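You operate a simulated robot arm through the tools that you are given. There is no shell and no other tool. Be economical: measure what you need, move in short steps, check, and stop when the job is done.

You run a simulated robot arm. Do the job below in one go: nothing can be reset, and whatever is moved stays where it is left.

Task
Rinse the suds patch off the tub rim with the beaker of water.
Fine: soap dish on to the ledge beside the brown dial first, kept dry, back on the rim after; clear beaker back. Set down upright: clear beaker.

The check looks at the end state, three seconds after you hand in, the way a careful person would. Anything else that was tipped, shoved, dropped, spilled or broken makes it a failure.

Robot
A 7-joint arm with a two-finger parallel gripper, fixed in place. Base frame: the origin is at the foot of the arm, x ahead of it, y to its left, z up. Units: cm, degrees, N and s.
With the tool pointing down near the work surface it reaches from about 52 to 96 cm from the base axis. Its first joint turns from -166.0 to 166.0 degrees. Payload 3.91 kg.
The tool frame sits at the grasp point between the pads (the TCP): z along the fingers, y along the line on which they close. The tips reach 3 cm beyond it. The gripper opens to 11 cm. The fingers are 2 cm wide and 1 cm thick; the gripper's body (4.8 by 11.2 cm) begins 5.5 cm behind the TCP.
Orientation is that of the tool frame in the base frame, as [roll, pitch, yaw] about the fixed x, y, z axes, in that order (R = Rz(yaw) Ry(pitch) Rx(roll)). With the fingers straight down and closing along the base's y, the tool's x points along the base's -x, its y along +y and its z along -z.

Tools
- The arm moves only by the tool send_rows. Its arguments are lists of equal length, an entry for each row: "claw": the closure in counts, from 0 (fully open) to 255 (shut); "dp": the shift along the tool's x, y, z in cm, a list of three; "turn": the turn, a rotation vector about the tool's x, y, z in degrees, a list of three. In form: {"claw": [claw, ...], "dp": [[dx, dy, dz], ...], "turn": [[wx, wy, wz], ...]}. A call has 1 to 20 rows; each row is the pose to reach, as a shift and turn from the pose commanded when the call began, along the tool's axes at that moment. Each row takes 0.2 s and may step no farther than 5 cm and 8.6 degrees from the row before; otherwise, or with a gripper value out of range, the whole call is refused. Where a pose cannot be reached the arm comes as near as it can. A force on the tool above 40 N (or 10 N above the force at the start of the call, whichever is more), or a blocked arm, ends the call early, and 0.2 s more pass. The fingers move at their own pace (about 7.2 cm/s each) and stop on an object; they squeeze with about 42 N. The grip force told is the motor's: it shows also when the fingers shut on nothing. Time passes only in rows, and 0.2 s behind the last, so rows that repeat a pose let the fingers close. The reply holds the time, the measured pose of the TCP, the force on the tool along the base axes, the opening and the grip force, in the units named above and with some noise, with the torque about the TCP (base axes, N m) and any sound that the robot's microphone picked up, and new pictures: "views" is both (left out), scene, wrist or none.
- Cameras (640 x 400 px; columns grow to the right, rows downward): "scene" is fixed at [40.16, 49.91, 107.34]; the picture's right is [-0.88, -0.47, 0.00], its down [-0.19, 0.35, -0.92] and it looks along [0.43, -0.81, -0.40] (base axes); focal length 346 px, centre (320, 200). "wrist" rides on the gripper at [7.2, 1.7, -10.3] in the tool frame; the picture's right is [-0.23, 0.97, 0.00], its down [-0.76, -0.18, -0.62] and it looks along [-0.61, -0.14, 0.78] (tool axes); focal length 222 px, centre (320, 200). There is no depth. A picture from a camera that has moved, and an enlarged one, comes with that camera's place and axes in the base frame and with its lens.
- raise_lower(by): slides the trunk up (or, below 0, down) by that many cm; the arm rides with it, the base frame stays. It gives what a move gives, with no picture.
- close_up(camera, box): a new picture of the part [left, top, right, bottom] of that camera's present view, enlarged. No time passes.
- hand_in(): hands the job in; it is judged then, once.

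Go step by step. Nothing tells you positions but the pictures and the camera data: compare them with the known pose of the tool, close in by small moves and look again before you grip or let go. The budget is 120 turns and 200 pictures, counting those below and the enlarged ones. Unless the task says otherwise, let go and move clear before handing in, and close with one line.

The tools are called after ">>>" as name(argument=value, ...) on one line, values as JSON. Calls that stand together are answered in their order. send_rows: Moves the arm, as the interface text tells. Its arguments: {"type":"object","properties":{"claw":{"type":"array","items":{"type":"number"}},"dp":{"type":"array","items":{"type":"array","items":{"type":"number"}}},"turn":{"type":"array","items":{"type":"array","items":{"type":"number"}}},"views":{"type":"string","enum":["both","scene","wrist","none"]}},"required":["claw","dp","turn"]} The other tools are called the same way: raise_lower (by) slides the trunk up or down; close_up (camera, box) takes an enlarged picture of a part of a camera's view; hand_in () hands the job in.

At the start:

```text
t: 0.0
ee_pos: [58.96, -31.16, 86.82]
ee_rot: [-180.0, 0.0, -180.0]
force: [0.3, 0.6, -0.3]
ft_torque: [0.01, 0.0, -0.02]
opening: 11.01
grasp_force: 0.1
trunk travel left (down, up): [-30.0, 38.2]
```

scene: 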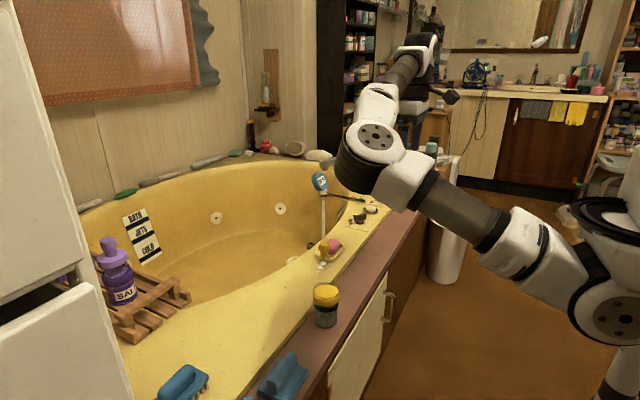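
wrist: 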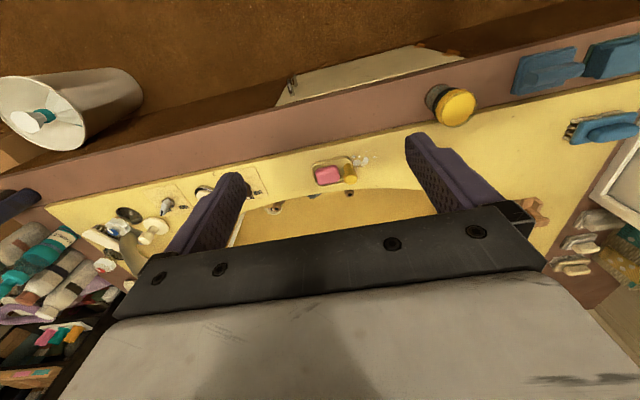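

I see a tub with a yellow rim, a soap dish (pink soap) with suds beside it, and a jar with a yellow lid. I need to find the clear beaker, the brown dial and the ledge, so I'm enlarging the pictures.

>>> close_up(camera="scene", box=[270, 160, 430, 340])

>>> close_up(camera="wrist", box=[40, 60, 300, 260])

>>> close_up(camera="wrist", box=[260, 20, 640, 260])

```text
2.22 times, centred on (350, 250) of scene
camera zoom: at [40.16, 49.91, 107.34], right [-0.88, -0.47, 0.0], down [-0.19, 0.35, -0.92], along [0.43, -0.81, -0.4], focal length 768 px, centre (253, 89)
```

zoom: 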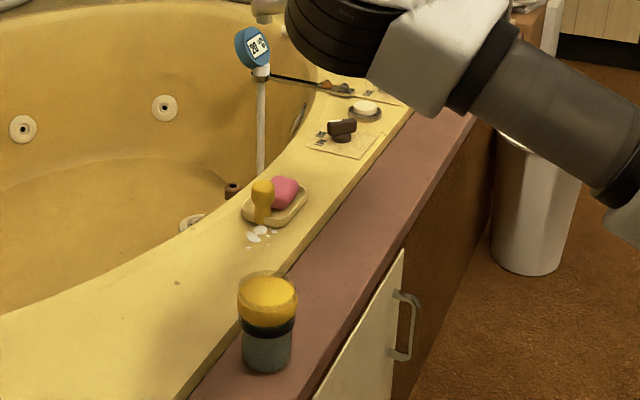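

```text
2.00 times, centred on (170, 160) of wrist
camera zoom: at [51.62, -29.51, 97.24], right [0.23, 0.97, 0.0], down [0.76, -0.18, 0.62], along [0.61, -0.14, -0.78], focal length 444 px, centre (620, 280)
```

zoom: 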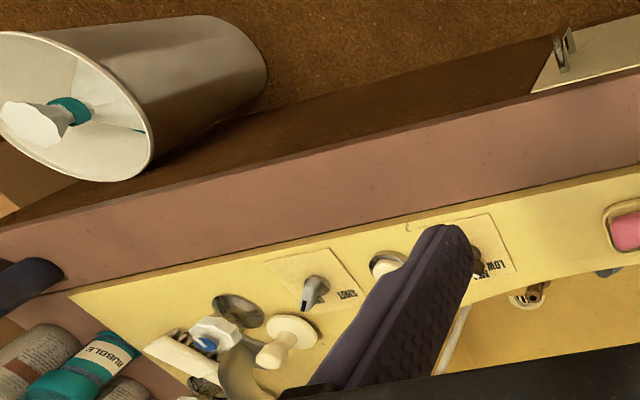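

```text
1.67 times, centred on (450, 140) of wrist
camera zoom: at [51.62, -29.51, 97.24], right [0.23, 0.97, 0.0], down [0.76, -0.18, 0.62], along [0.61, -0.14, -0.78], focal length 370 px, centre (103, 300)
```

zoom: 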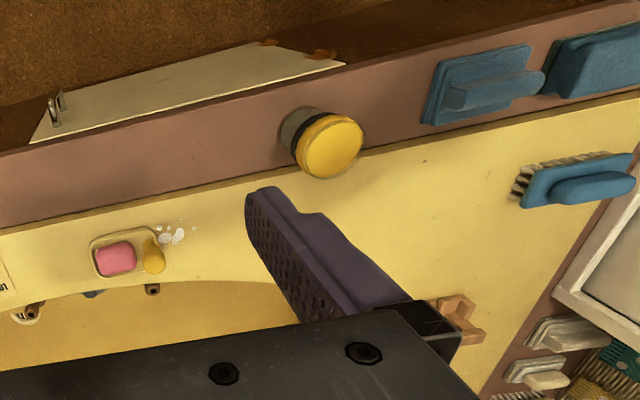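

The jar by the suds may be the beaker, or the beaker may be hidden by the arm. I'm enlarging further.

>>> close_up(camera="scene", box=[295, 270, 359, 334])

>>> close_up(camera="scene", box=[300, 180, 400, 280])

>>> close_up(camera="wrist", box=[300, 75, 490, 195])

```text
6.25 times, centred on (327, 302) of scene
camera zoom: at [40.16, 49.91, 107.34], right [-0.88, -0.47, 0.0], down [-0.19, 0.35, -0.92], along [0.43, -0.81, -0.4], focal length 2160 px, centre (276, -438)
```

zoom: 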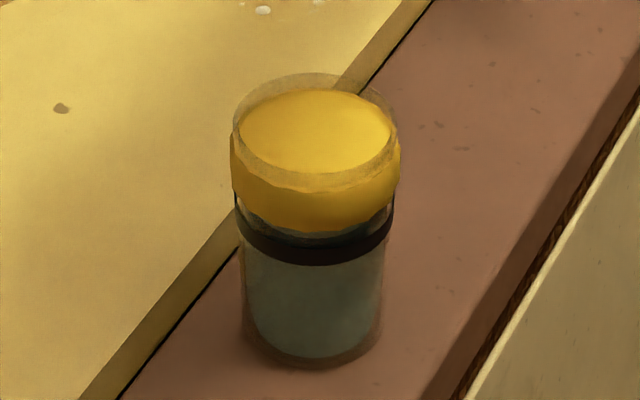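

```text
4.00 times, centred on (350, 230) of scene
camera zoom: at [40.16, 49.91, 107.34], right [-0.88, -0.47, 0.0], down [-0.19, 0.35, -0.92], along [0.43, -0.81, -0.4], focal length 1382 px, centre (200, 80)
```

zoom: 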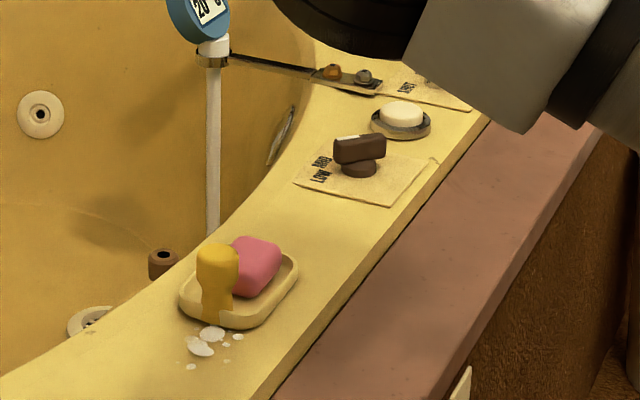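

```text
3.33 times, centred on (395, 135) of wrist
camera zoom: at [51.62, -29.51, 97.24], right [0.23, 0.97, 0.0], down [0.76, -0.18, 0.62], along [0.61, -0.14, -0.78], focal length 740 px, centre (70, 417)
```

zoom: 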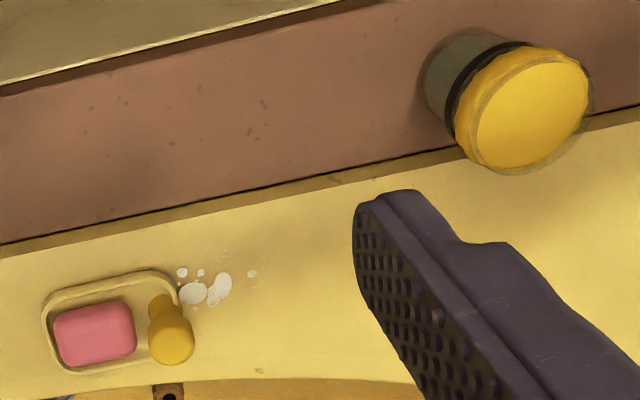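

The beaker with a yellow top stands on the mauve ledge near (69, -8), z 46–55.6. The soap is near (80, -34) and the dial near (81, -60). I'll move down near the beaker to see what the yellow part is.

>>> send_rows(claw=[0, 0, 0, 0, 0, 0, 0], dp=[[0, 3, 3], [0, 6, 6], [0, 9, 9], [0, 12, 12], [0, 15, 15], [0, 18, 18], [0, 20, 19]], turn=[[0, 0, 0], [0, 0, 0], [0, 0, 0], [0, 0, 0], [0, 0, 0], [0, 0, 0], [0, 0, 0]])

```text
t: 1.6
ee_pos: [58.99, -11.08, 67.85]
ee_rot: [180.0, 0.1, 179.9]
force: [-0.8, -0.5, -0.7]
ft_torque: [0.0, -0.02, 0.01]
opening: 10.99
grasp_force: 0.1
trunk travel left (down, up): [-30.0, 38.2]
camera wrist: at [51.61, -9.43, 78.15], right [0.23, 0.97, 0.0], down [0.76, -0.18, 0.62], along [0.61, -0.14, -0.78], focal length 222 px, centre (320, 200)
```

scene: 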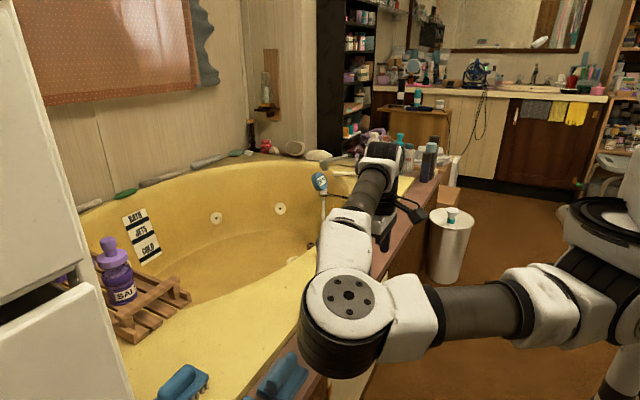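
wrist: 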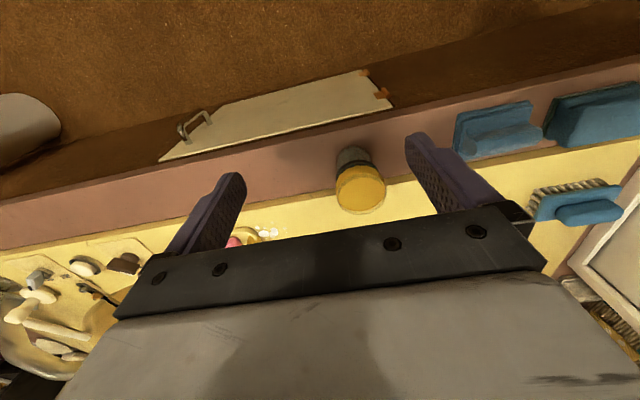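

>>> close_up(camera="wrist", box=[300, 120, 430, 220])

>>> close_up(camera="wrist", box=[0, 180, 300, 360])

```text
4.00 times, centred on (365, 170) of wrist
camera zoom: at [51.61, -9.43, 78.15], right [0.23, 0.97, 0.0], down [0.76, -0.18, 0.62], along [0.61, -0.14, -0.78], focal length 888 px, centre (140, 320)
```

zoom: 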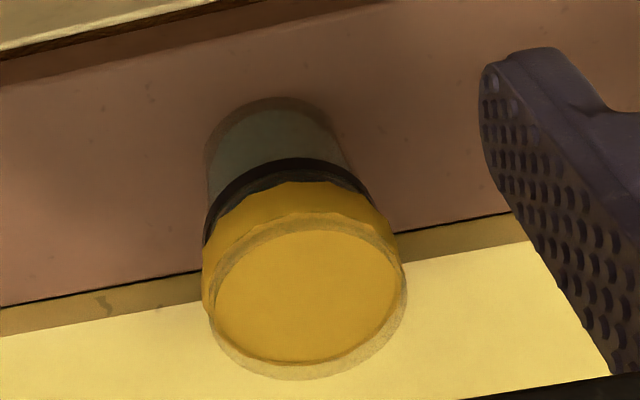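

```text
2.13 times, centred on (150, 270) of wrist
camera zoom: at [51.61, -9.43, 78.15], right [0.23, 0.97, 0.0], down [0.76, -0.18, 0.62], along [0.61, -0.14, -0.78], focal length 474 px, centre (683, 51)
```

zoom: 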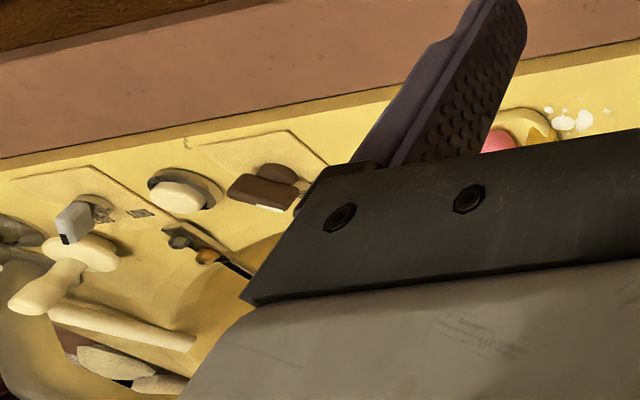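

The yellow disc seems to be at the water surface; I'll look at it again from the side later. First comes the dish, near (81, -33): I'll move above it with the gripper turned to close along x.

>>> send_rows(claw=[0, 0, 0, 0, 0, 0, 0, 0, 0, 0, 0, 0], dp=[[-2, -2, 0], [-4, -4, 0], [-6, -6, 0], [-8, -8, 0], [-10, -10, 0], [-12, -12, 0], [-14, -14, 0], [-16, -16, 0], [-18, -18, 0], [-20, -20, 0], [-22, -22, 0], [-22, -22, 0]], turn=[[0, 0, 8.2], [0, 0, 16.4], [0, 0, 24.6], [0, 0, 32.8], [0, 0, 41], [0, 0, 49.2], [0, 0, 57.4], [0, 0, 65.6], [0, 0, 73.8], [0, 0, 82], [0, 0, 90], [0, 0, 90]])

```text
t: 4.2
ee_pos: [60.71, -28.78, 76.16]
ee_rot: [-179.9, 0.2, 93.5]
force: [0.2, 0.8, 0.0]
ft_torque: [-0.04, -0.02, 0.0]
opening: 10.99
grasp_force: 0.0
out of reach, approached as far as the arm can: row 8, 9, 10, 11, 12
trunk travel left (down, up): [-30.0, 38.2]
camera wrist: at [62.01, -21.6, 86.45], right [0.99, -0.17, 0.0], down [-0.13, -0.77, 0.63], along [-0.11, -0.62, -0.78], focal length 222 px, centre (320, 200)
```

scene: 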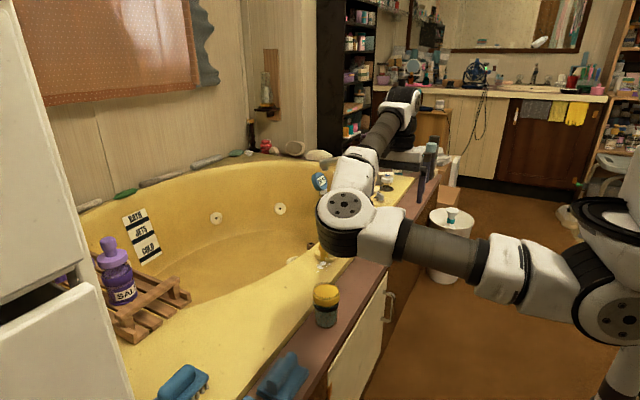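
wrist: 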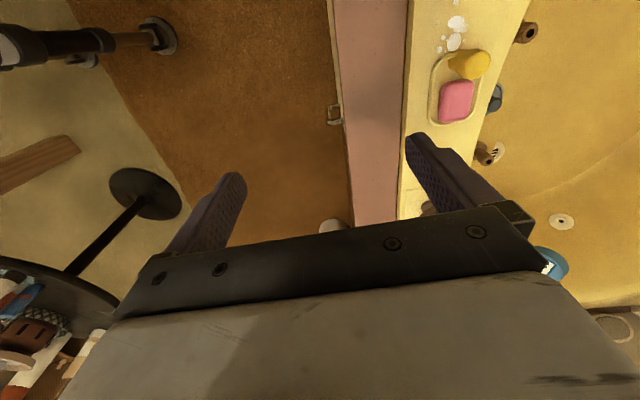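

The arm could not reach out there at this height. I'll raise the trunk to improve reach and check.

>>> raise_lower(by=15)

>>> send_rows(claw=[0, 0], dp=[[0, 0, 0], [0, 0, 0]], turn=[[0, 0, 0], [0, 0, 0]], views="none")

```text
t: 6.0
ee_pos: [60.84, -29.01, 91.02]
ee_rot: [-179.8, 0.1, 93.4]
force: [0.9, 0.5, 0.0]
ft_torque: [0.0, -0.04, 0.01]
opening: 10.96
grasp_force: 0.1
trunk travel left (down, up): [-45.0, 23.2]
```

```text
t: 6.5
ee_pos: [60.84, -29.09, 90.83]
ee_rot: [-179.8, 0.1, 93.5]
force: [-0.3, -0.5, 0.4]
ft_torque: [0.03, -0.01, 0.03]
opening: 11.01
grasp_force: 0.1
trunk travel left (down, up): [-45.0, 23.2]
```

>>> send_rows(claw=[0, 0, 0, 0, 0, 0, 0, 0, 0], dp=[[-0.6, 2, 4], [-1.2, 4, 8], [-1.9, 7, 11], [-2.6, 10, 14], [-3.2, 12.5, 17], [-3.9, 15, 20], [-4.5, 17.5, 23], [-5.2, 19.7, 25], [-5.2, 19.7, 25]], turn=[[0, 0, 0], [0, 0, 1], [0, 0, 1.5], [0, 0, 2], [0, 0, 2.5], [0, 0, 3], [0, 0, 3.5], [0, 0, 3.5], [0, 0, 3.5]])

```text
t: 8.6
ee_pos: [66.98, -31.34, 65.34]
ee_rot: [171.1, 4.3, 94.8]
force: [0.3, 0.0, -0.2]
ft_torque: [-0.04, -0.02, -0.01]
opening: 11.0
grasp_force: 0.1
out of reach, approached as far as the arm can: row 1, 2, 3, 4, 5, 6, 7, 8, 9
trunk travel left (down, up): [-45.0, 23.2]
camera wrist: at [66.33, -23.3, 75.24], right [0.98, -0.13, 0.17], down [-0.21, -0.73, 0.65], along [0.03, -0.67, -0.75], focal length 222 px, centre (320, 200)
```

scene: 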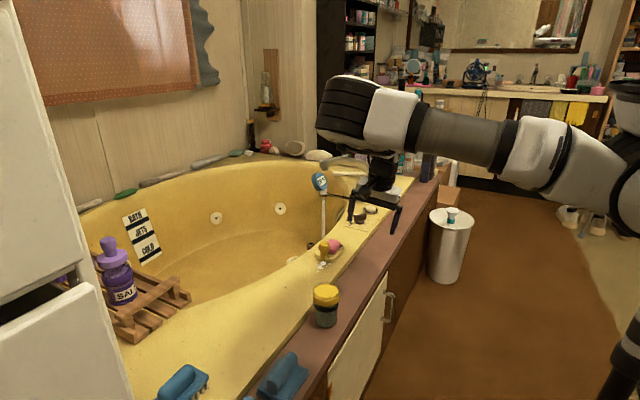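
wrist: 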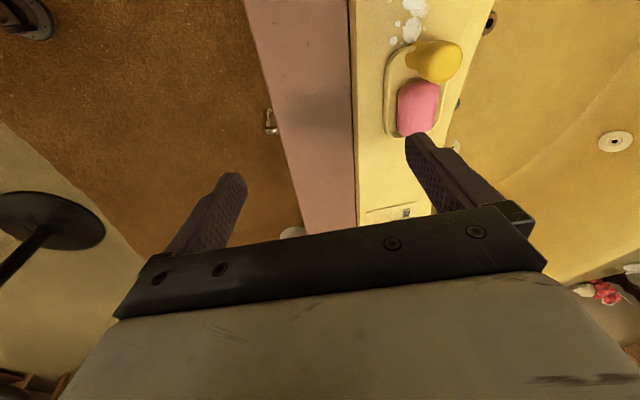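

The yaw +90 side seems to run into a wrist limit. I'll lift a bit to see what the commanded pose is, then try the opposite yaw.

>>> send_rows(claw=[0, 0, 0], dp=[[0, 0, -4], [0, 0, -7], [0, 0, -7]], turn=[[0, 0, -5], [0, 0, -10], [0, 0, -10]], views="none")

```text
t: 9.3
ee_pos: [65.92, -30.79, 72.32]
ee_rot: [172.1, 5.7, 104.8]
force: [0.1, -0.5, -1.0]
ft_torque: [-0.03, 0.0, -0.01]
opening: 11.01
grasp_force: 0.2
trunk travel left (down, up): [-45.0, 23.2]
```

>>> send_rows(claw=[0, 0, 0], dp=[[0, 0, 0], [0, 0, 0], [0, 0, 0]], turn=[[4, 2.8, 0], [7.85, 5.7, 0], [7.85, 5.7, 0]], views="none")

```text
t: 10.2
ee_pos: [66.07, -30.8, 72.28]
ee_rot: [-179.9, 0.0, 105.1]
force: [-0.2, 0.4, -0.1]
ft_torque: [-0.02, -0.02, 0.01]
opening: 11.01
grasp_force: 0.0
trunk travel left (down, up): [-45.0, 23.2]
```

>>> send_rows(claw=[0, 0, 0, 0, 0, 0, 0, 0, 0, 0, 0, 0, 0, 0, 0, 0, 0, 0, 0, 0], dp=[[0, 0, 0], [0, 0, 0], [0, 0, 0], [0, 0, 0], [0, 0, 0], [0, 0, 0], [0, 0, 0], [0, 0, 0], [0, 0, 0], [0, 0, 0], [0, 0, 0], [0, 0, 0], [0, 0, 0], [0, 0, 0], [0, 0, 0], [0, 0, 0], [0, 0, 0], [0, 0, 0], [0, 0, 0], [0, 0, 0]], turn=[[0, 0, -8.25], [0, 0, -16.5], [0, 0, -24.75], [0, 0, -33], [0, 0, -41.25], [0, 0, -49.5], [0, 0, -57.75], [0, 0, -66], [0, 0, -74.25], [0, 0, -82.5], [0, 0, -90.75], [0, 0, -99], [0, 0, -107.25], [0, 0, -115.5], [0, 0, -123.75], [0, 0, -132], [0, 0, -140.25], [0, 0, -148.5], [0, 0, -156.75], [0, 0, -165]], views="none")

```text
t: 14.3
ee_pos: [66.1, -30.94, 72.3]
ee_rot: [180.0, -0.2, -89.8]
force: [0.8, 0.9, -0.2]
ft_torque: [-0.01, -0.01, -0.04]
opening: 11.01
grasp_force: 0.1
trunk travel left (down, up): [-45.0, 23.2]
```

Yaw -90 is reachable. Now I'll move out over the dish.

>>> send_rows(claw=[0, 0, 0, 0, 0, 0], dp=[[0.5, -4, 2], [1, -8, 4], [1.5, -12, 6], [2, -15, 8], [2, -15, 10], [2, -15, 10]], turn=[[0, 0, 0], [0, 0, 0], [0, 0, 0], [0, 0, 0], [0, 0, 0], [0, 0, 0]])

```text
t: 15.8
ee_pos: [81.08, -32.95, 62.38]
ee_rot: [180.0, -0.2, -89.8]
force: [-0.5, -0.6, -1.1]
ft_torque: [-0.02, -0.02, -0.02]
opening: 10.99
grasp_force: 0.1
trunk travel left (down, up): [-45.0, 23.2]
camera wrist: at [79.4, -40.25, 72.65], right [-0.97, 0.23, 0.0], down [0.18, 0.76, 0.62], along [0.14, 0.61, -0.78], focal length 222 px, centre (320, 200)
```

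scene: 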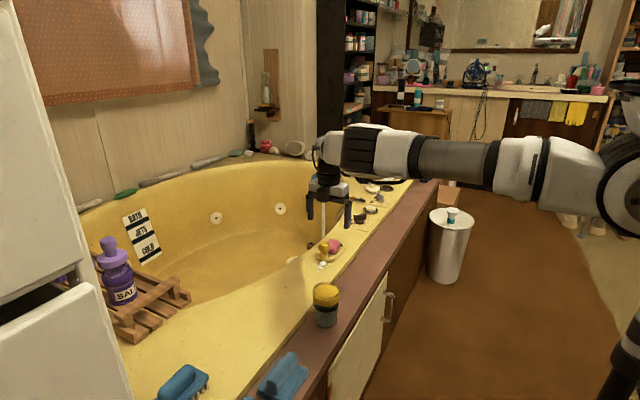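
wrist: 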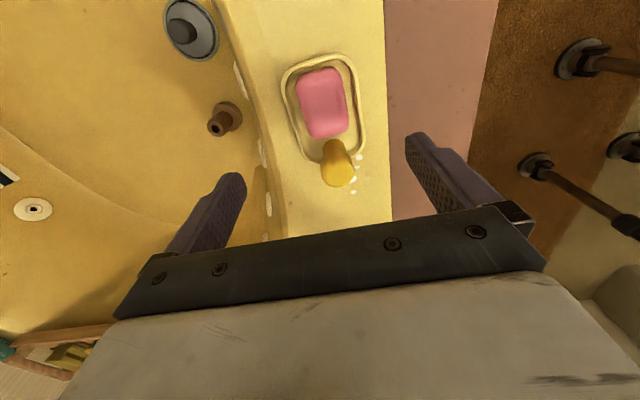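

>>> close_up(camera="wrist", box=[240, 40, 400, 200])

>>> close_up(camera="scene", box=[295, 220, 365, 280])

```text
2.50 times, centred on (320, 120) of wrist
camera zoom: at [79.4, -40.25, 72.65], right [-0.97, 0.23, 0.0], down [0.18, 0.76, 0.62], along [0.14, 0.61, -0.78], focal length 555 px, centre (320, 400)
```

zoom: 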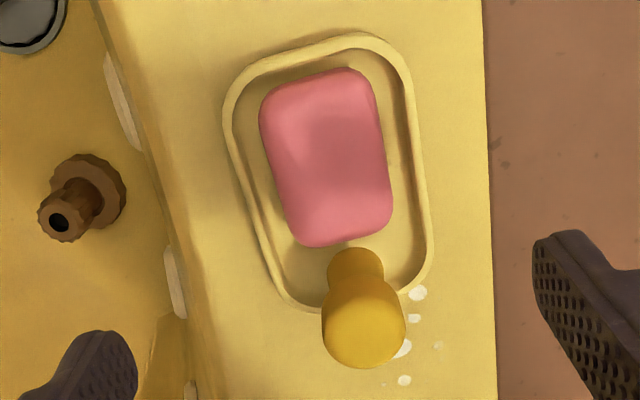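

```text
6.67 times, centred on (330, 250) of scene
camera zoom: at [40.16, 49.91, 107.34], right [-0.88, -0.47, 0.0], down [-0.19, 0.35, -0.92], along [0.43, -0.81, -0.4], focal length 2304 px, centre (253, -133)
```

zoom: 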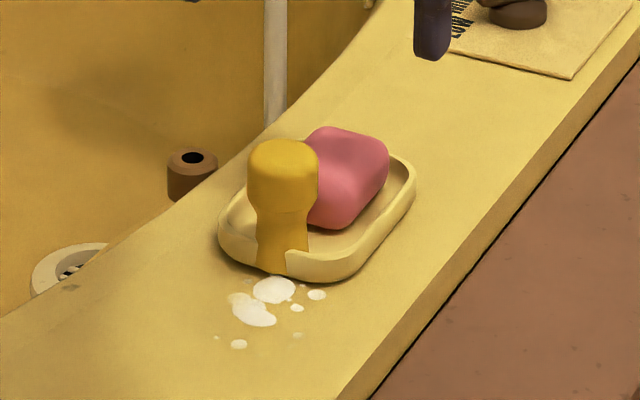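

The dish is about 10×7 cm with its long side along y, centred near (80.45, -33.1), and the rim top is near z 49.3. I'll descend partway with the fingers astride it.

>>> send_rows(claw=[0, 0, 0, 0], dp=[[0.1, 0.6, 3], [0.1, 0.6, 6], [0.1, 0.6, 7.5], [0.1, 0.6, 7.5]], turn=[[0, 0, 0], [0, 0, 0], [0, 0, 0], [0, 0, 0]])

>>> close_up(camera="scene", box=[285, 190, 375, 280])

```text
t: 16.8
ee_pos: [80.68, -33.08, 54.85]
ee_rot: [179.9, -0.1, -90.0]
force: [0.2, -0.8, -0.3]
ft_torque: [0.02, 0.0, 0.0]
opening: 11.01
grasp_force: 0.0
trunk travel left (down, up): [-45.0, 23.2]
camera wrist: at [78.84, -40.35, 65.05], right [-0.97, 0.23, 0.0], down [0.18, 0.76, 0.62], along [0.14, 0.61, -0.78], focal length 222 px, centre (320, 200)
```

scene: 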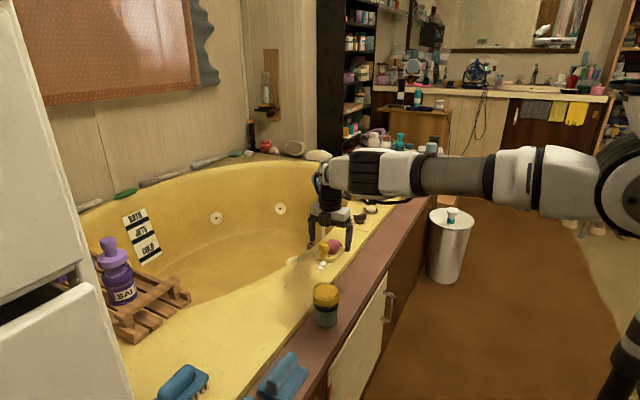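
wrist: 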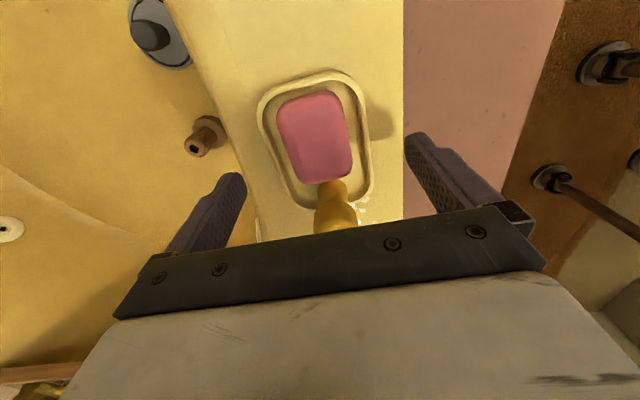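

```text
4.44 times, centred on (330, 235) of scene
camera zoom: at [40.16, 49.91, 107.34], right [-0.88, -0.47, 0.0], down [-0.19, 0.35, -0.92], along [0.43, -0.81, -0.4], focal length 1536 px, centre (276, 44)
```

zoom: 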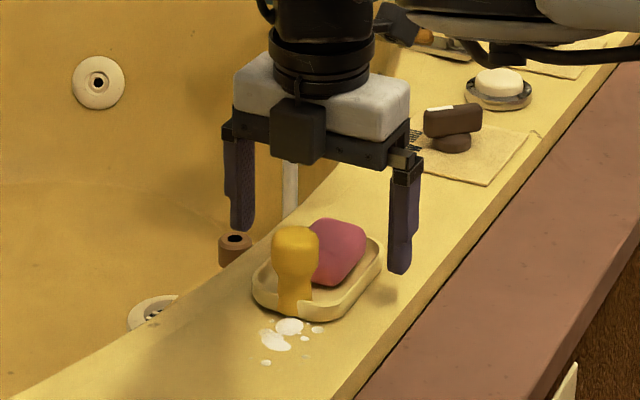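

>>> send_rows(claw=[0, 0, 0], dp=[[0.4, 0.25, 1], [0.4, 0.25, 2.0], [0.4, 0.25, 2.0]], turn=[[0, 0, 0], [0, 0, 0], [0, 0, 0]])

>>> close_up(camera="scene", box=[295, 210, 365, 280])

```text
t: 17.6
ee_pos: [80.28, -33.39, 52.64]
ee_rot: [179.9, 0.0, -89.9]
force: [0.7, -0.4, -0.3]
ft_torque: [0.01, -0.02, 0.03]
opening: 11.01
grasp_force: 0.1
trunk travel left (down, up): [-45.0, 23.2]
camera wrist: at [78.57, -40.75, 63.09], right [-0.97, 0.23, 0.0], down [0.18, 0.76, 0.62], along [0.14, 0.61, -0.78], focal length 222 px, centre (320, 200)
```

scene: 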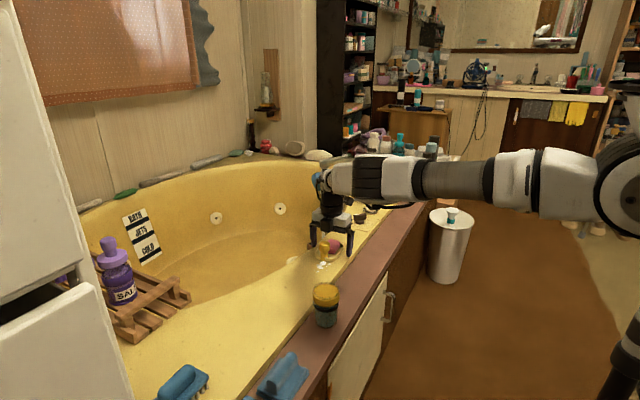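
wrist: 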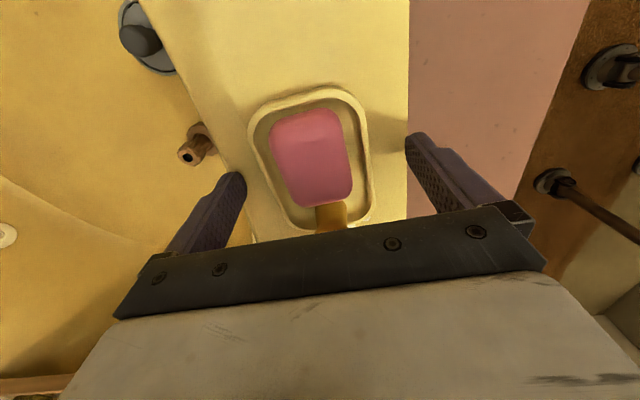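

```text
5.71 times, centred on (330, 245) of scene
camera zoom: at [40.16, 49.91, 107.34], right [-0.88, -0.47, 0.0], down [-0.19, 0.35, -0.92], along [0.43, -0.81, -0.4], focal length 1975 px, centre (263, -57)
```

zoom: 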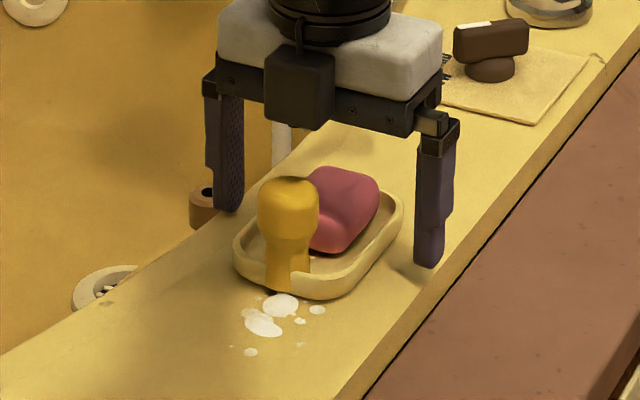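

>>> send_rows(claw=[0, 0, 0], dp=[[0, 0, 0.2], [0, 0, 0.4], [0, 0, 0.4]], turn=[[0, 0, 0], [0, 0, 0], [0, 0, 0]], views="none")

```text
t: 18.4
ee_pos: [80.28, -33.48, 52.38]
ee_rot: [-180.0, -0.2, -89.9]
force: [0.6, 0.4, -0.1]
ft_torque: [0.0, 0.01, -0.02]
opening: 11.01
grasp_force: 0.0
trunk travel left (down, up): [-45.0, 23.2]
```

>>> send_rows(claw=[85, 85, 95, 105, 115, 125, 125], dp=[[0, 0, 0], [0, 0, 0], [0, 0, 0], [0, 0, 0], [0, 0, 0], [0, 0, 0], [0, 0, 0]], turn=[[0, 0, 0], [0, 0, 0], [0, 0, 0], [0, 0, 0], [0, 0, 0], [0, 0, 0], [0, 0, 0]])

>>> close_up(camera="scene", box=[295, 210, 365, 280])

```text
t: 19.9
ee_pos: [80.31, -33.49, 52.47]
ee_rot: [-180.0, -0.1, -89.9]
force: [-0.1, -0.4, -0.1]
ft_torque: [-0.09, -0.03, 0.01]
opening: 6.94
grasp_force: 41.4
trunk travel left (down, up): [-45.0, 23.2]
camera wrist: at [78.58, -40.72, 62.71], right [-0.97, 0.23, 0.0], down [0.18, 0.76, 0.62], along [0.14, 0.61, -0.78], focal length 222 px, centre (320, 200)
```

scene: 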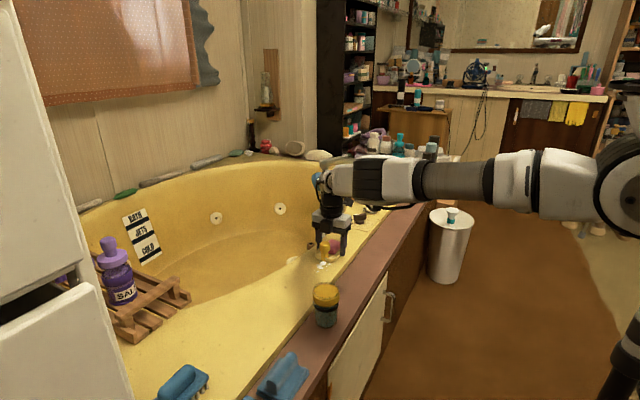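
wrist: 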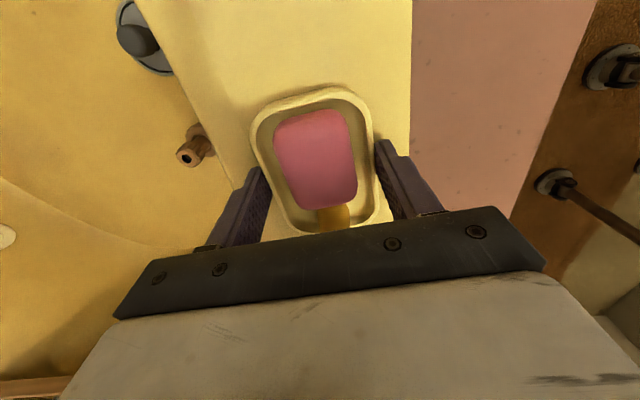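

```text
5.71 times, centred on (330, 245) of scene
camera zoom: at [40.16, 49.91, 107.34], right [-0.88, -0.47, 0.0], down [-0.19, 0.35, -0.92], along [0.43, -0.81, -0.4], focal length 1975 px, centre (263, -57)
```

zoom: 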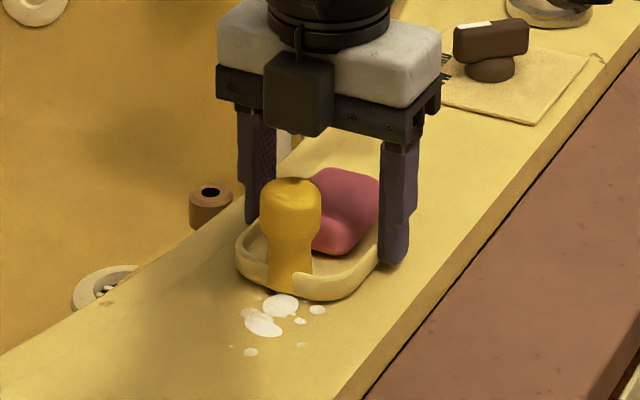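

The dish is gripped (6.9 cm wide). I'll lift a little and check that it comes up level with its contents.

>>> send_rows(claw=[125, 125, 125, 125, 125], dp=[[0, 0, -0.7], [0, 0, -1.5], [0, 0, -2.5], [0, 0, -3.5], [0, 0, -3.5]], turn=[[0, 0, 0], [0, 0, 0], [0, 0, 0], [0, 0, 0], [0, 0, 0]])

>>> close_up(camera="scene", box=[295, 200, 375, 280])

```text
t: 21.1
ee_pos: [80.33, -33.34, 55.89]
ee_rot: [180.0, 0.0, -89.9]
force: [-0.5, 0.0, -1.2]
ft_torque: [0.01, -0.04, 0.01]
opening: 6.95
grasp_force: 42.1
trunk travel left (down, up): [-45.0, 23.2]
camera wrist: at [78.59, -40.68, 66.22], right [-0.97, 0.23, 0.0], down [0.18, 0.76, 0.62], along [0.14, 0.61, -0.78], focal length 222 px, centre (320, 200)
```

scene: 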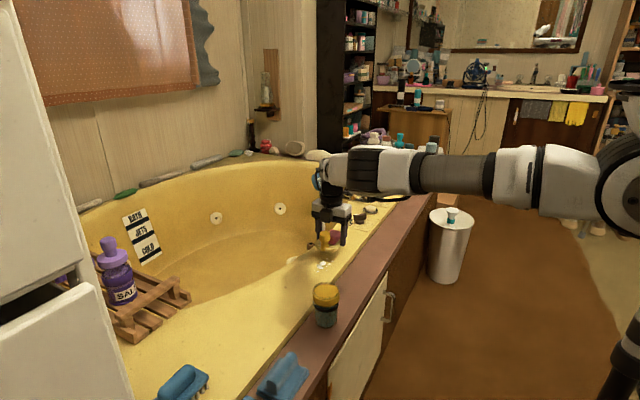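
wrist: 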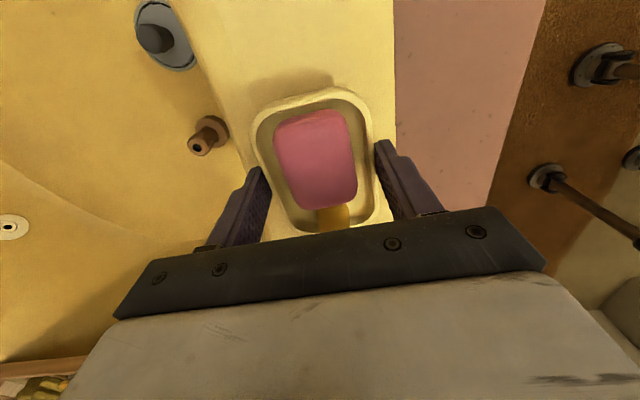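

```text
5.00 times, centred on (335, 240) of scene
camera zoom: at [40.16, 49.91, 107.34], right [-0.88, -0.47, 0.0], down [-0.19, 0.35, -0.92], along [0.43, -0.81, -0.4], focal length 1728 px, centre (245, 0)
```

zoom: 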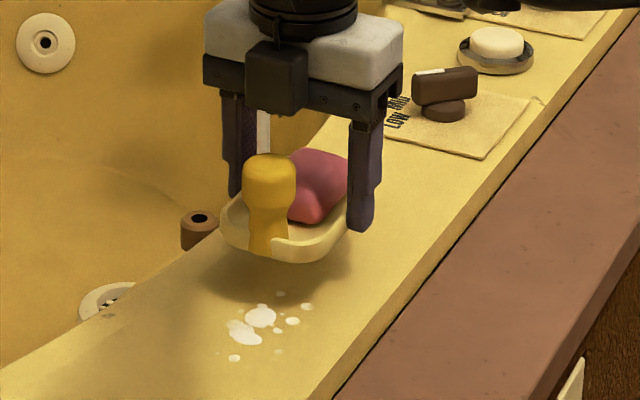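

The dish is lifted level with everything in it, and the dial is near (80, -56). I'll carry the dish over the mauve ledge beside the dial, about (67.2, -54).

>>> send_rows(claw=[125, 125, 125, 125, 125, 125, 125, 125, 125, 125, 125, 125], dp=[[0, 0, -2.5], [1, 0.7, -5], [3, 2, -5], [5.5, 3.5, -5], [8, 5.2, -5], [10.5, 6.8, -5], [13, 8.4, -5], [15.5, 10, -5], [18, 11.6, -5], [20, 12.8, -5], [20.7, 13.1, -5], [20.7, 13.1, -5]], turn=[[0, 0, 0], [0, 0, 0], [0, 0, 0], [0, 0, 0], [0, 0, 0], [0, 0, 0], [0, 0, 0], [0, 0, 0], [0, 0, 0], [0, 0, 0], [0, 0, 0], [0, 0, 0]])

>>> close_up(camera="scene", box=[320, 160, 440, 260])

```text
t: 23.8
ee_pos: [67.26, -54.21, 60.89]
ee_rot: [179.9, -0.1, -89.8]
force: [-0.6, 1.0, -2.3]
ft_torque: [0.02, -0.04, -0.01]
opening: 6.93
grasp_force: 42.2
trunk travel left (down, up): [-45.0, 23.2]
camera wrist: at [65.51, -61.44, 71.26], right [-0.97, 0.23, 0.0], down [0.18, 0.76, 0.62], along [0.14, 0.61, -0.78], focal length 222 px, centre (320, 200)
```

scene: 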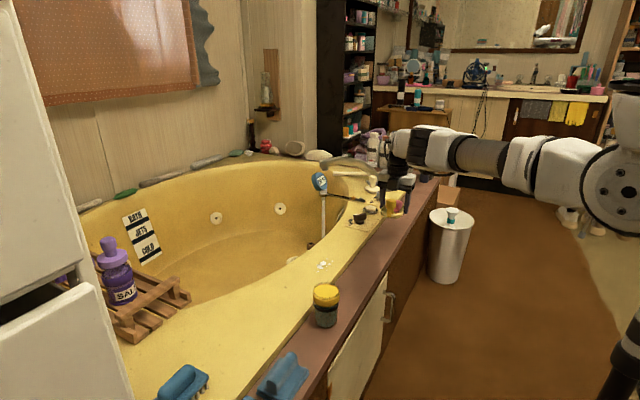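
wrist: 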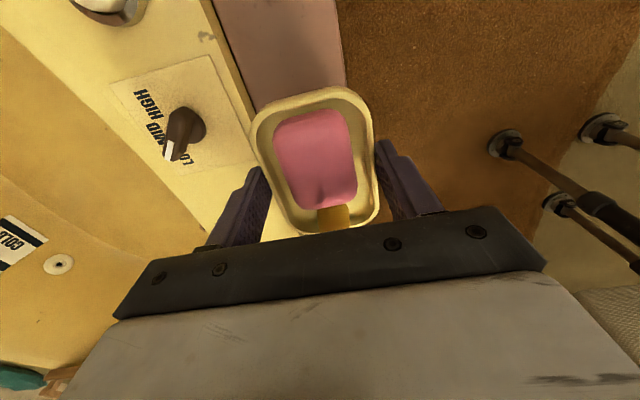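

```text
4.00 times, centred on (380, 210) of scene
camera zoom: at [40.16, 49.91, 107.34], right [-0.88, -0.47, 0.0], down [-0.19, 0.35, -0.92], along [0.43, -0.81, -0.4], focal length 1382 px, centre (80, 160)
```

zoom: 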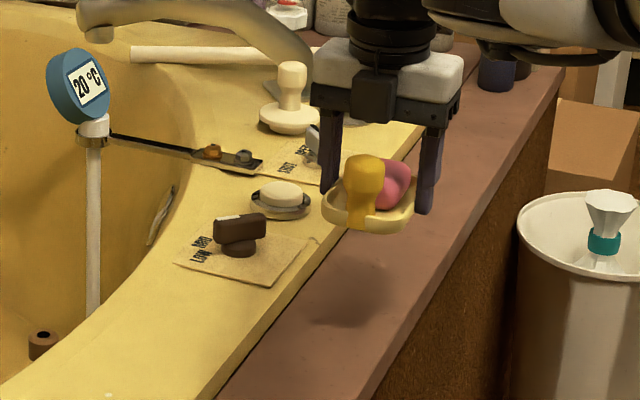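

The wrist view puts the ledge at about x 64–73 here. I'll shift to x 67.9 and come down partway.

>>> send_rows(claw=[125, 125, 125, 125, 125], dp=[[0, -0.6, 0], [0, -0.6, 2.5], [0, -0.6, 5], [0, -0.6, 7.5], [0, -0.6, 7.5]], turn=[[0, 0, 0], [0, 0, 0], [0, 0, 0], [0, 0, 0], [0, 0, 0]])

>>> close_up(camera="scene", box=[350, 170, 430, 250])

>>> close_up(camera="wrist", box=[180, 0, 440, 250])

```text
t: 24.9
ee_pos: [67.87, -54.08, 53.36]
ee_rot: [-180.0, 0.0, -89.9]
force: [-0.5, 0.2, -1.8]
ft_torque: [0.01, 0.01, 0.01]
opening: 6.95
grasp_force: 41.9
trunk travel left (down, up): [-45.0, 23.2]
camera wrist: at [66.11, -61.42, 63.71], right [-0.97, 0.23, 0.0], down [0.18, 0.76, 0.62], along [0.14, 0.61, -0.78], focal length 222 px, centre (320, 200)
```

scene: 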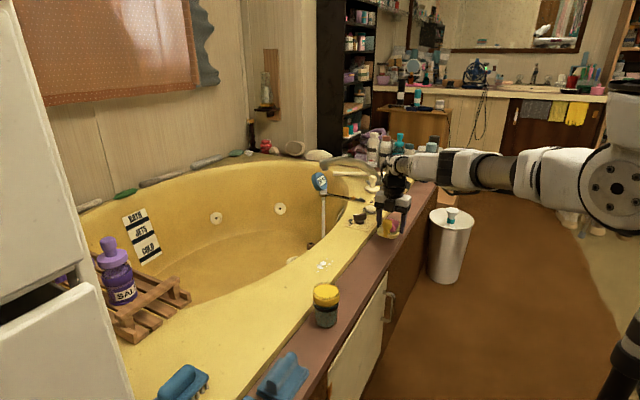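
wrist: 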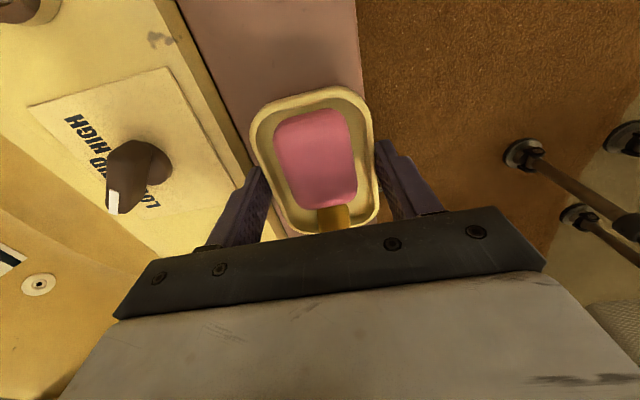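

```text
5.00 times, centred on (390, 210) of scene
camera zoom: at [40.16, 49.91, 107.34], right [-0.88, -0.47, 0.0], down [-0.19, 0.35, -0.92], along [0.43, -0.81, -0.4], focal length 1728 px, centre (-30, 150)
```

zoom: 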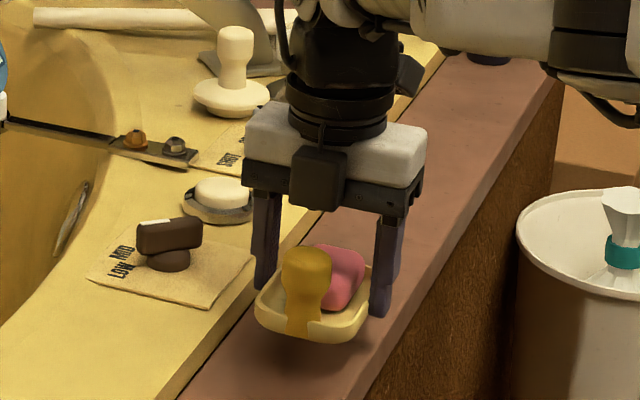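

```text
1.60 times, centred on (310, 125) of wrist
camera zoom: at [66.11, -61.42, 63.71], right [-0.97, 0.23, 0.0], down [0.18, 0.76, 0.62], along [0.14, 0.61, -0.78], focal length 355 px, centre (336, 320)
```

zoom: 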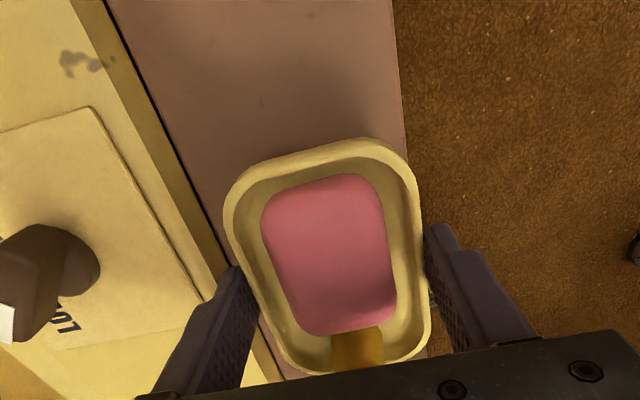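

>>> send_rows(claw=[125, 125, 125, 125], dp=[[0, -0.25, 0], [0, -0.25, 1], [0, -0.25, 2.0], [0, -0.25, 2.0]], turn=[[0, 0, 0], [0, 0, 0], [0, 0, 0], [0, 0, 0]], views="none")

>>> close_up(camera="scene", box=[360, 190, 420, 250])

```text
t: 25.9
ee_pos: [67.56, -53.42, 51.49]
ee_rot: [180.0, -0.2, -89.9]
force: [-1.1, 0.5, -1.9]
ft_torque: [0.01, 0.01, -0.02]
opening: 6.93
grasp_force: 42.0
out of reach, approached as far as the arm can: row 2, 3, 4
trunk travel left (down, up): [-45.0, 23.2]
```

```text
6.67 times, centred on (390, 220) of scene
camera zoom: at [40.16, 49.91, 107.34], right [-0.88, -0.47, 0.0], down [-0.19, 0.35, -0.92], along [0.43, -0.81, -0.4], focal length 2304 px, centre (-147, 67)
```

zoom: 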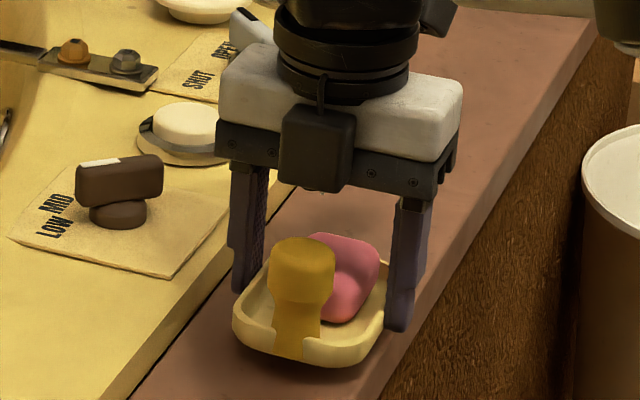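

The arm is at a reach limit here, so I'll go up 6 cm, lower the trunk by 6 cm, and retry.

>>> send_rows(claw=[125, 125, 125, 125, 125], dp=[[0, 0, -2], [0, 0, -4], [0, 0, -6], [0, -0.5, -7], [0, -0.5, -7]], turn=[[0, 0, 0], [0, 0, 0], [0, 0, 0], [0, 0, 0], [0, 0, 0]], views="none")

>>> raise_lower(by=-6)

>>> send_rows(claw=[125, 125, 125], dp=[[0, 0, 0.5], [0, 0, 0.8], [0, 0, 0.8]], turn=[[0, 0, 0], [0, 0, 0], [0, 0, 0]])

>>> close_up(camera="scene", box=[360, 190, 420, 250])

```text
t: 27.1
ee_pos: [68.03, -53.48, 58.5]
ee_rot: [180.0, -0.2, -89.9]
force: [0.0, 0.7, -1.9]
ft_torque: [-0.01, 0.01, 0.01]
opening: 6.92
grasp_force: 41.7
trunk travel left (down, up): [-45.0, 23.2]
```

```text
t: 28.1
ee_pos: [67.97, -53.41, 52.56]
ee_rot: [-180.0, -0.1, -89.9]
force: [0.2, 0.1, -1.3]
ft_torque: [-0.02, 0.01, 0.03]
opening: 6.94
grasp_force: 41.6
trunk travel left (down, up): [-39.0, 29.2]
```

```text
t: 28.9
ee_pos: [68.01, -53.33, 51.59]
ee_rot: [179.9, -0.1, -90.0]
force: [0.1, -0.4, -1.2]
ft_torque: [-0.01, -0.02, -0.03]
opening: 6.94
grasp_force: 42.4
trunk travel left (down, up): [-39.0, 29.2]
camera wrist: at [66.31, -60.71, 62.01], right [-0.97, 0.23, 0.0], down [0.18, 0.76, 0.62], along [0.14, 0.61, -0.78], focal length 222 px, centre (320, 200)
```

scene: 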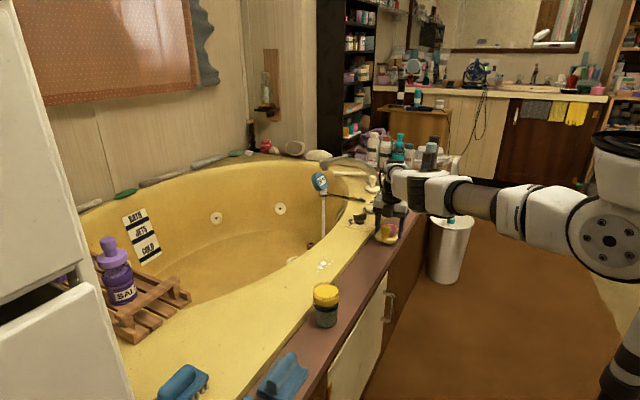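
wrist: 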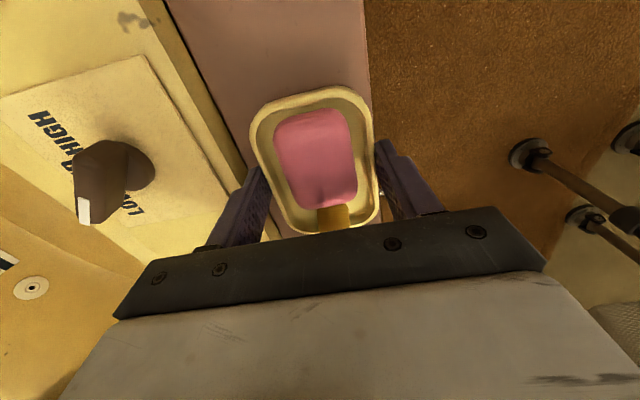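

```text
6.67 times, centred on (390, 220) of scene
camera zoom: at [40.16, 49.91, 107.34], right [-0.88, -0.47, 0.0], down [-0.19, 0.35, -0.92], along [0.43, -0.81, -0.4], focal length 2304 px, centre (-147, 67)
```

zoom: 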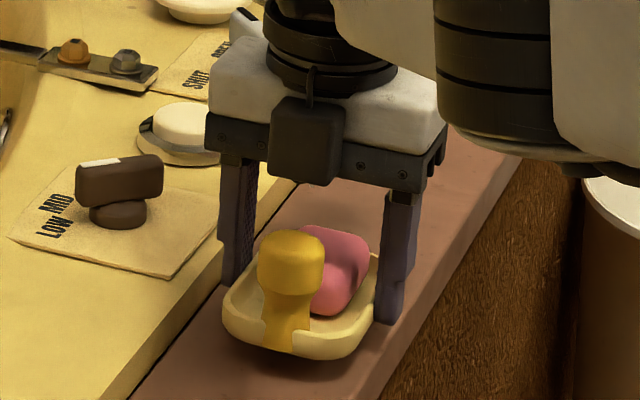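

>>> send_rows(claw=[125, 125, 125, 125, 125, 125], dp=[[0, -0.1, 0.2], [0, -0.1, 0.4], [0, -0.1, 0.6], [0, -0.1, 0.8], [0, -0.1, 1.0], [0, -0.1, 1.0]], turn=[[0, 0, 0], [0, 0, 0], [0, 0, 0], [0, 0, 0], [0, 0, 0], [0, 0, 0]], views="none")

>>> close_up(camera="scene", box=[360, 190, 420, 250])

```text
t: 30.4
ee_pos: [68.04, -53.44, 50.69]
ee_rot: [179.9, -0.1, -89.9]
force: [0.4, 0.8, -0.9]
ft_torque: [-0.03, 0.02, 0.0]
opening: 6.94
grasp_force: 42.2
trunk travel left (down, up): [-39.0, 29.2]
```

```text
6.67 times, centred on (390, 220) of scene
camera zoom: at [40.16, 49.91, 107.34], right [-0.88, -0.47, 0.0], down [-0.19, 0.35, -0.92], along [0.43, -0.81, -0.4], focal length 2304 px, centre (-147, 67)
```

zoom: 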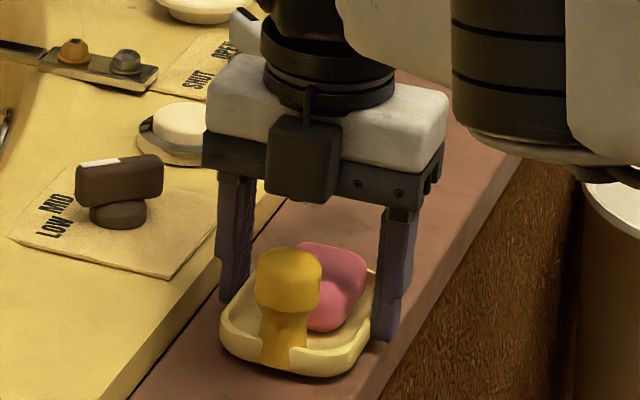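

>>> send_rows(claw=[125, 125, 125, 125, 125, 125, 125], dp=[[0, 0, 0.15], [0, 0, 0.3], [0, 0, 0.45], [0, 0, 0.6], [0, 0, 0.75], [0, 0, 0.9], [0, 0, 0.9]], turn=[[0, 0, 0], [0, 0, 0], [0, 0, 0], [0, 0, 0], [0, 0, 0], [0, 0, 0], [0, 0, 0]], views="none")

>>> close_up(camera="scene", box=[360, 190, 420, 250])

```text
t: 31.9
ee_pos: [68.18, -53.54, 50.18]
ee_rot: [-179.9, -0.4, -89.9]
force: [-2.4, 4.5, 28.9]
ft_torque: [0.45, 0.17, 0.05]
opening: 6.94
grasp_force: 42.5
trunk travel left (down, up): [-39.0, 29.2]
```

```text
6.67 times, centred on (390, 220) of scene
camera zoom: at [40.16, 49.91, 107.34], right [-0.88, -0.47, 0.0], down [-0.19, 0.35, -0.92], along [0.43, -0.81, -0.4], focal length 2304 px, centre (-147, 67)
```

zoom: 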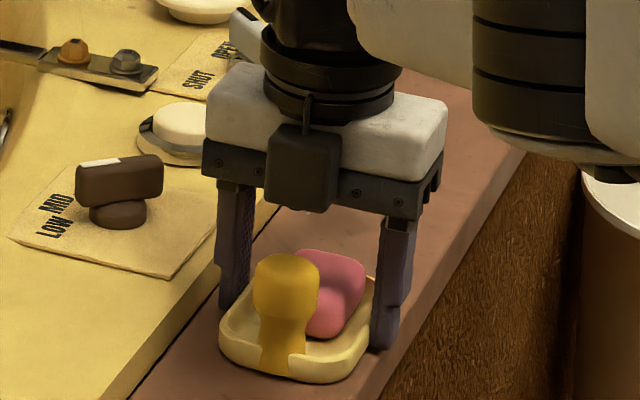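

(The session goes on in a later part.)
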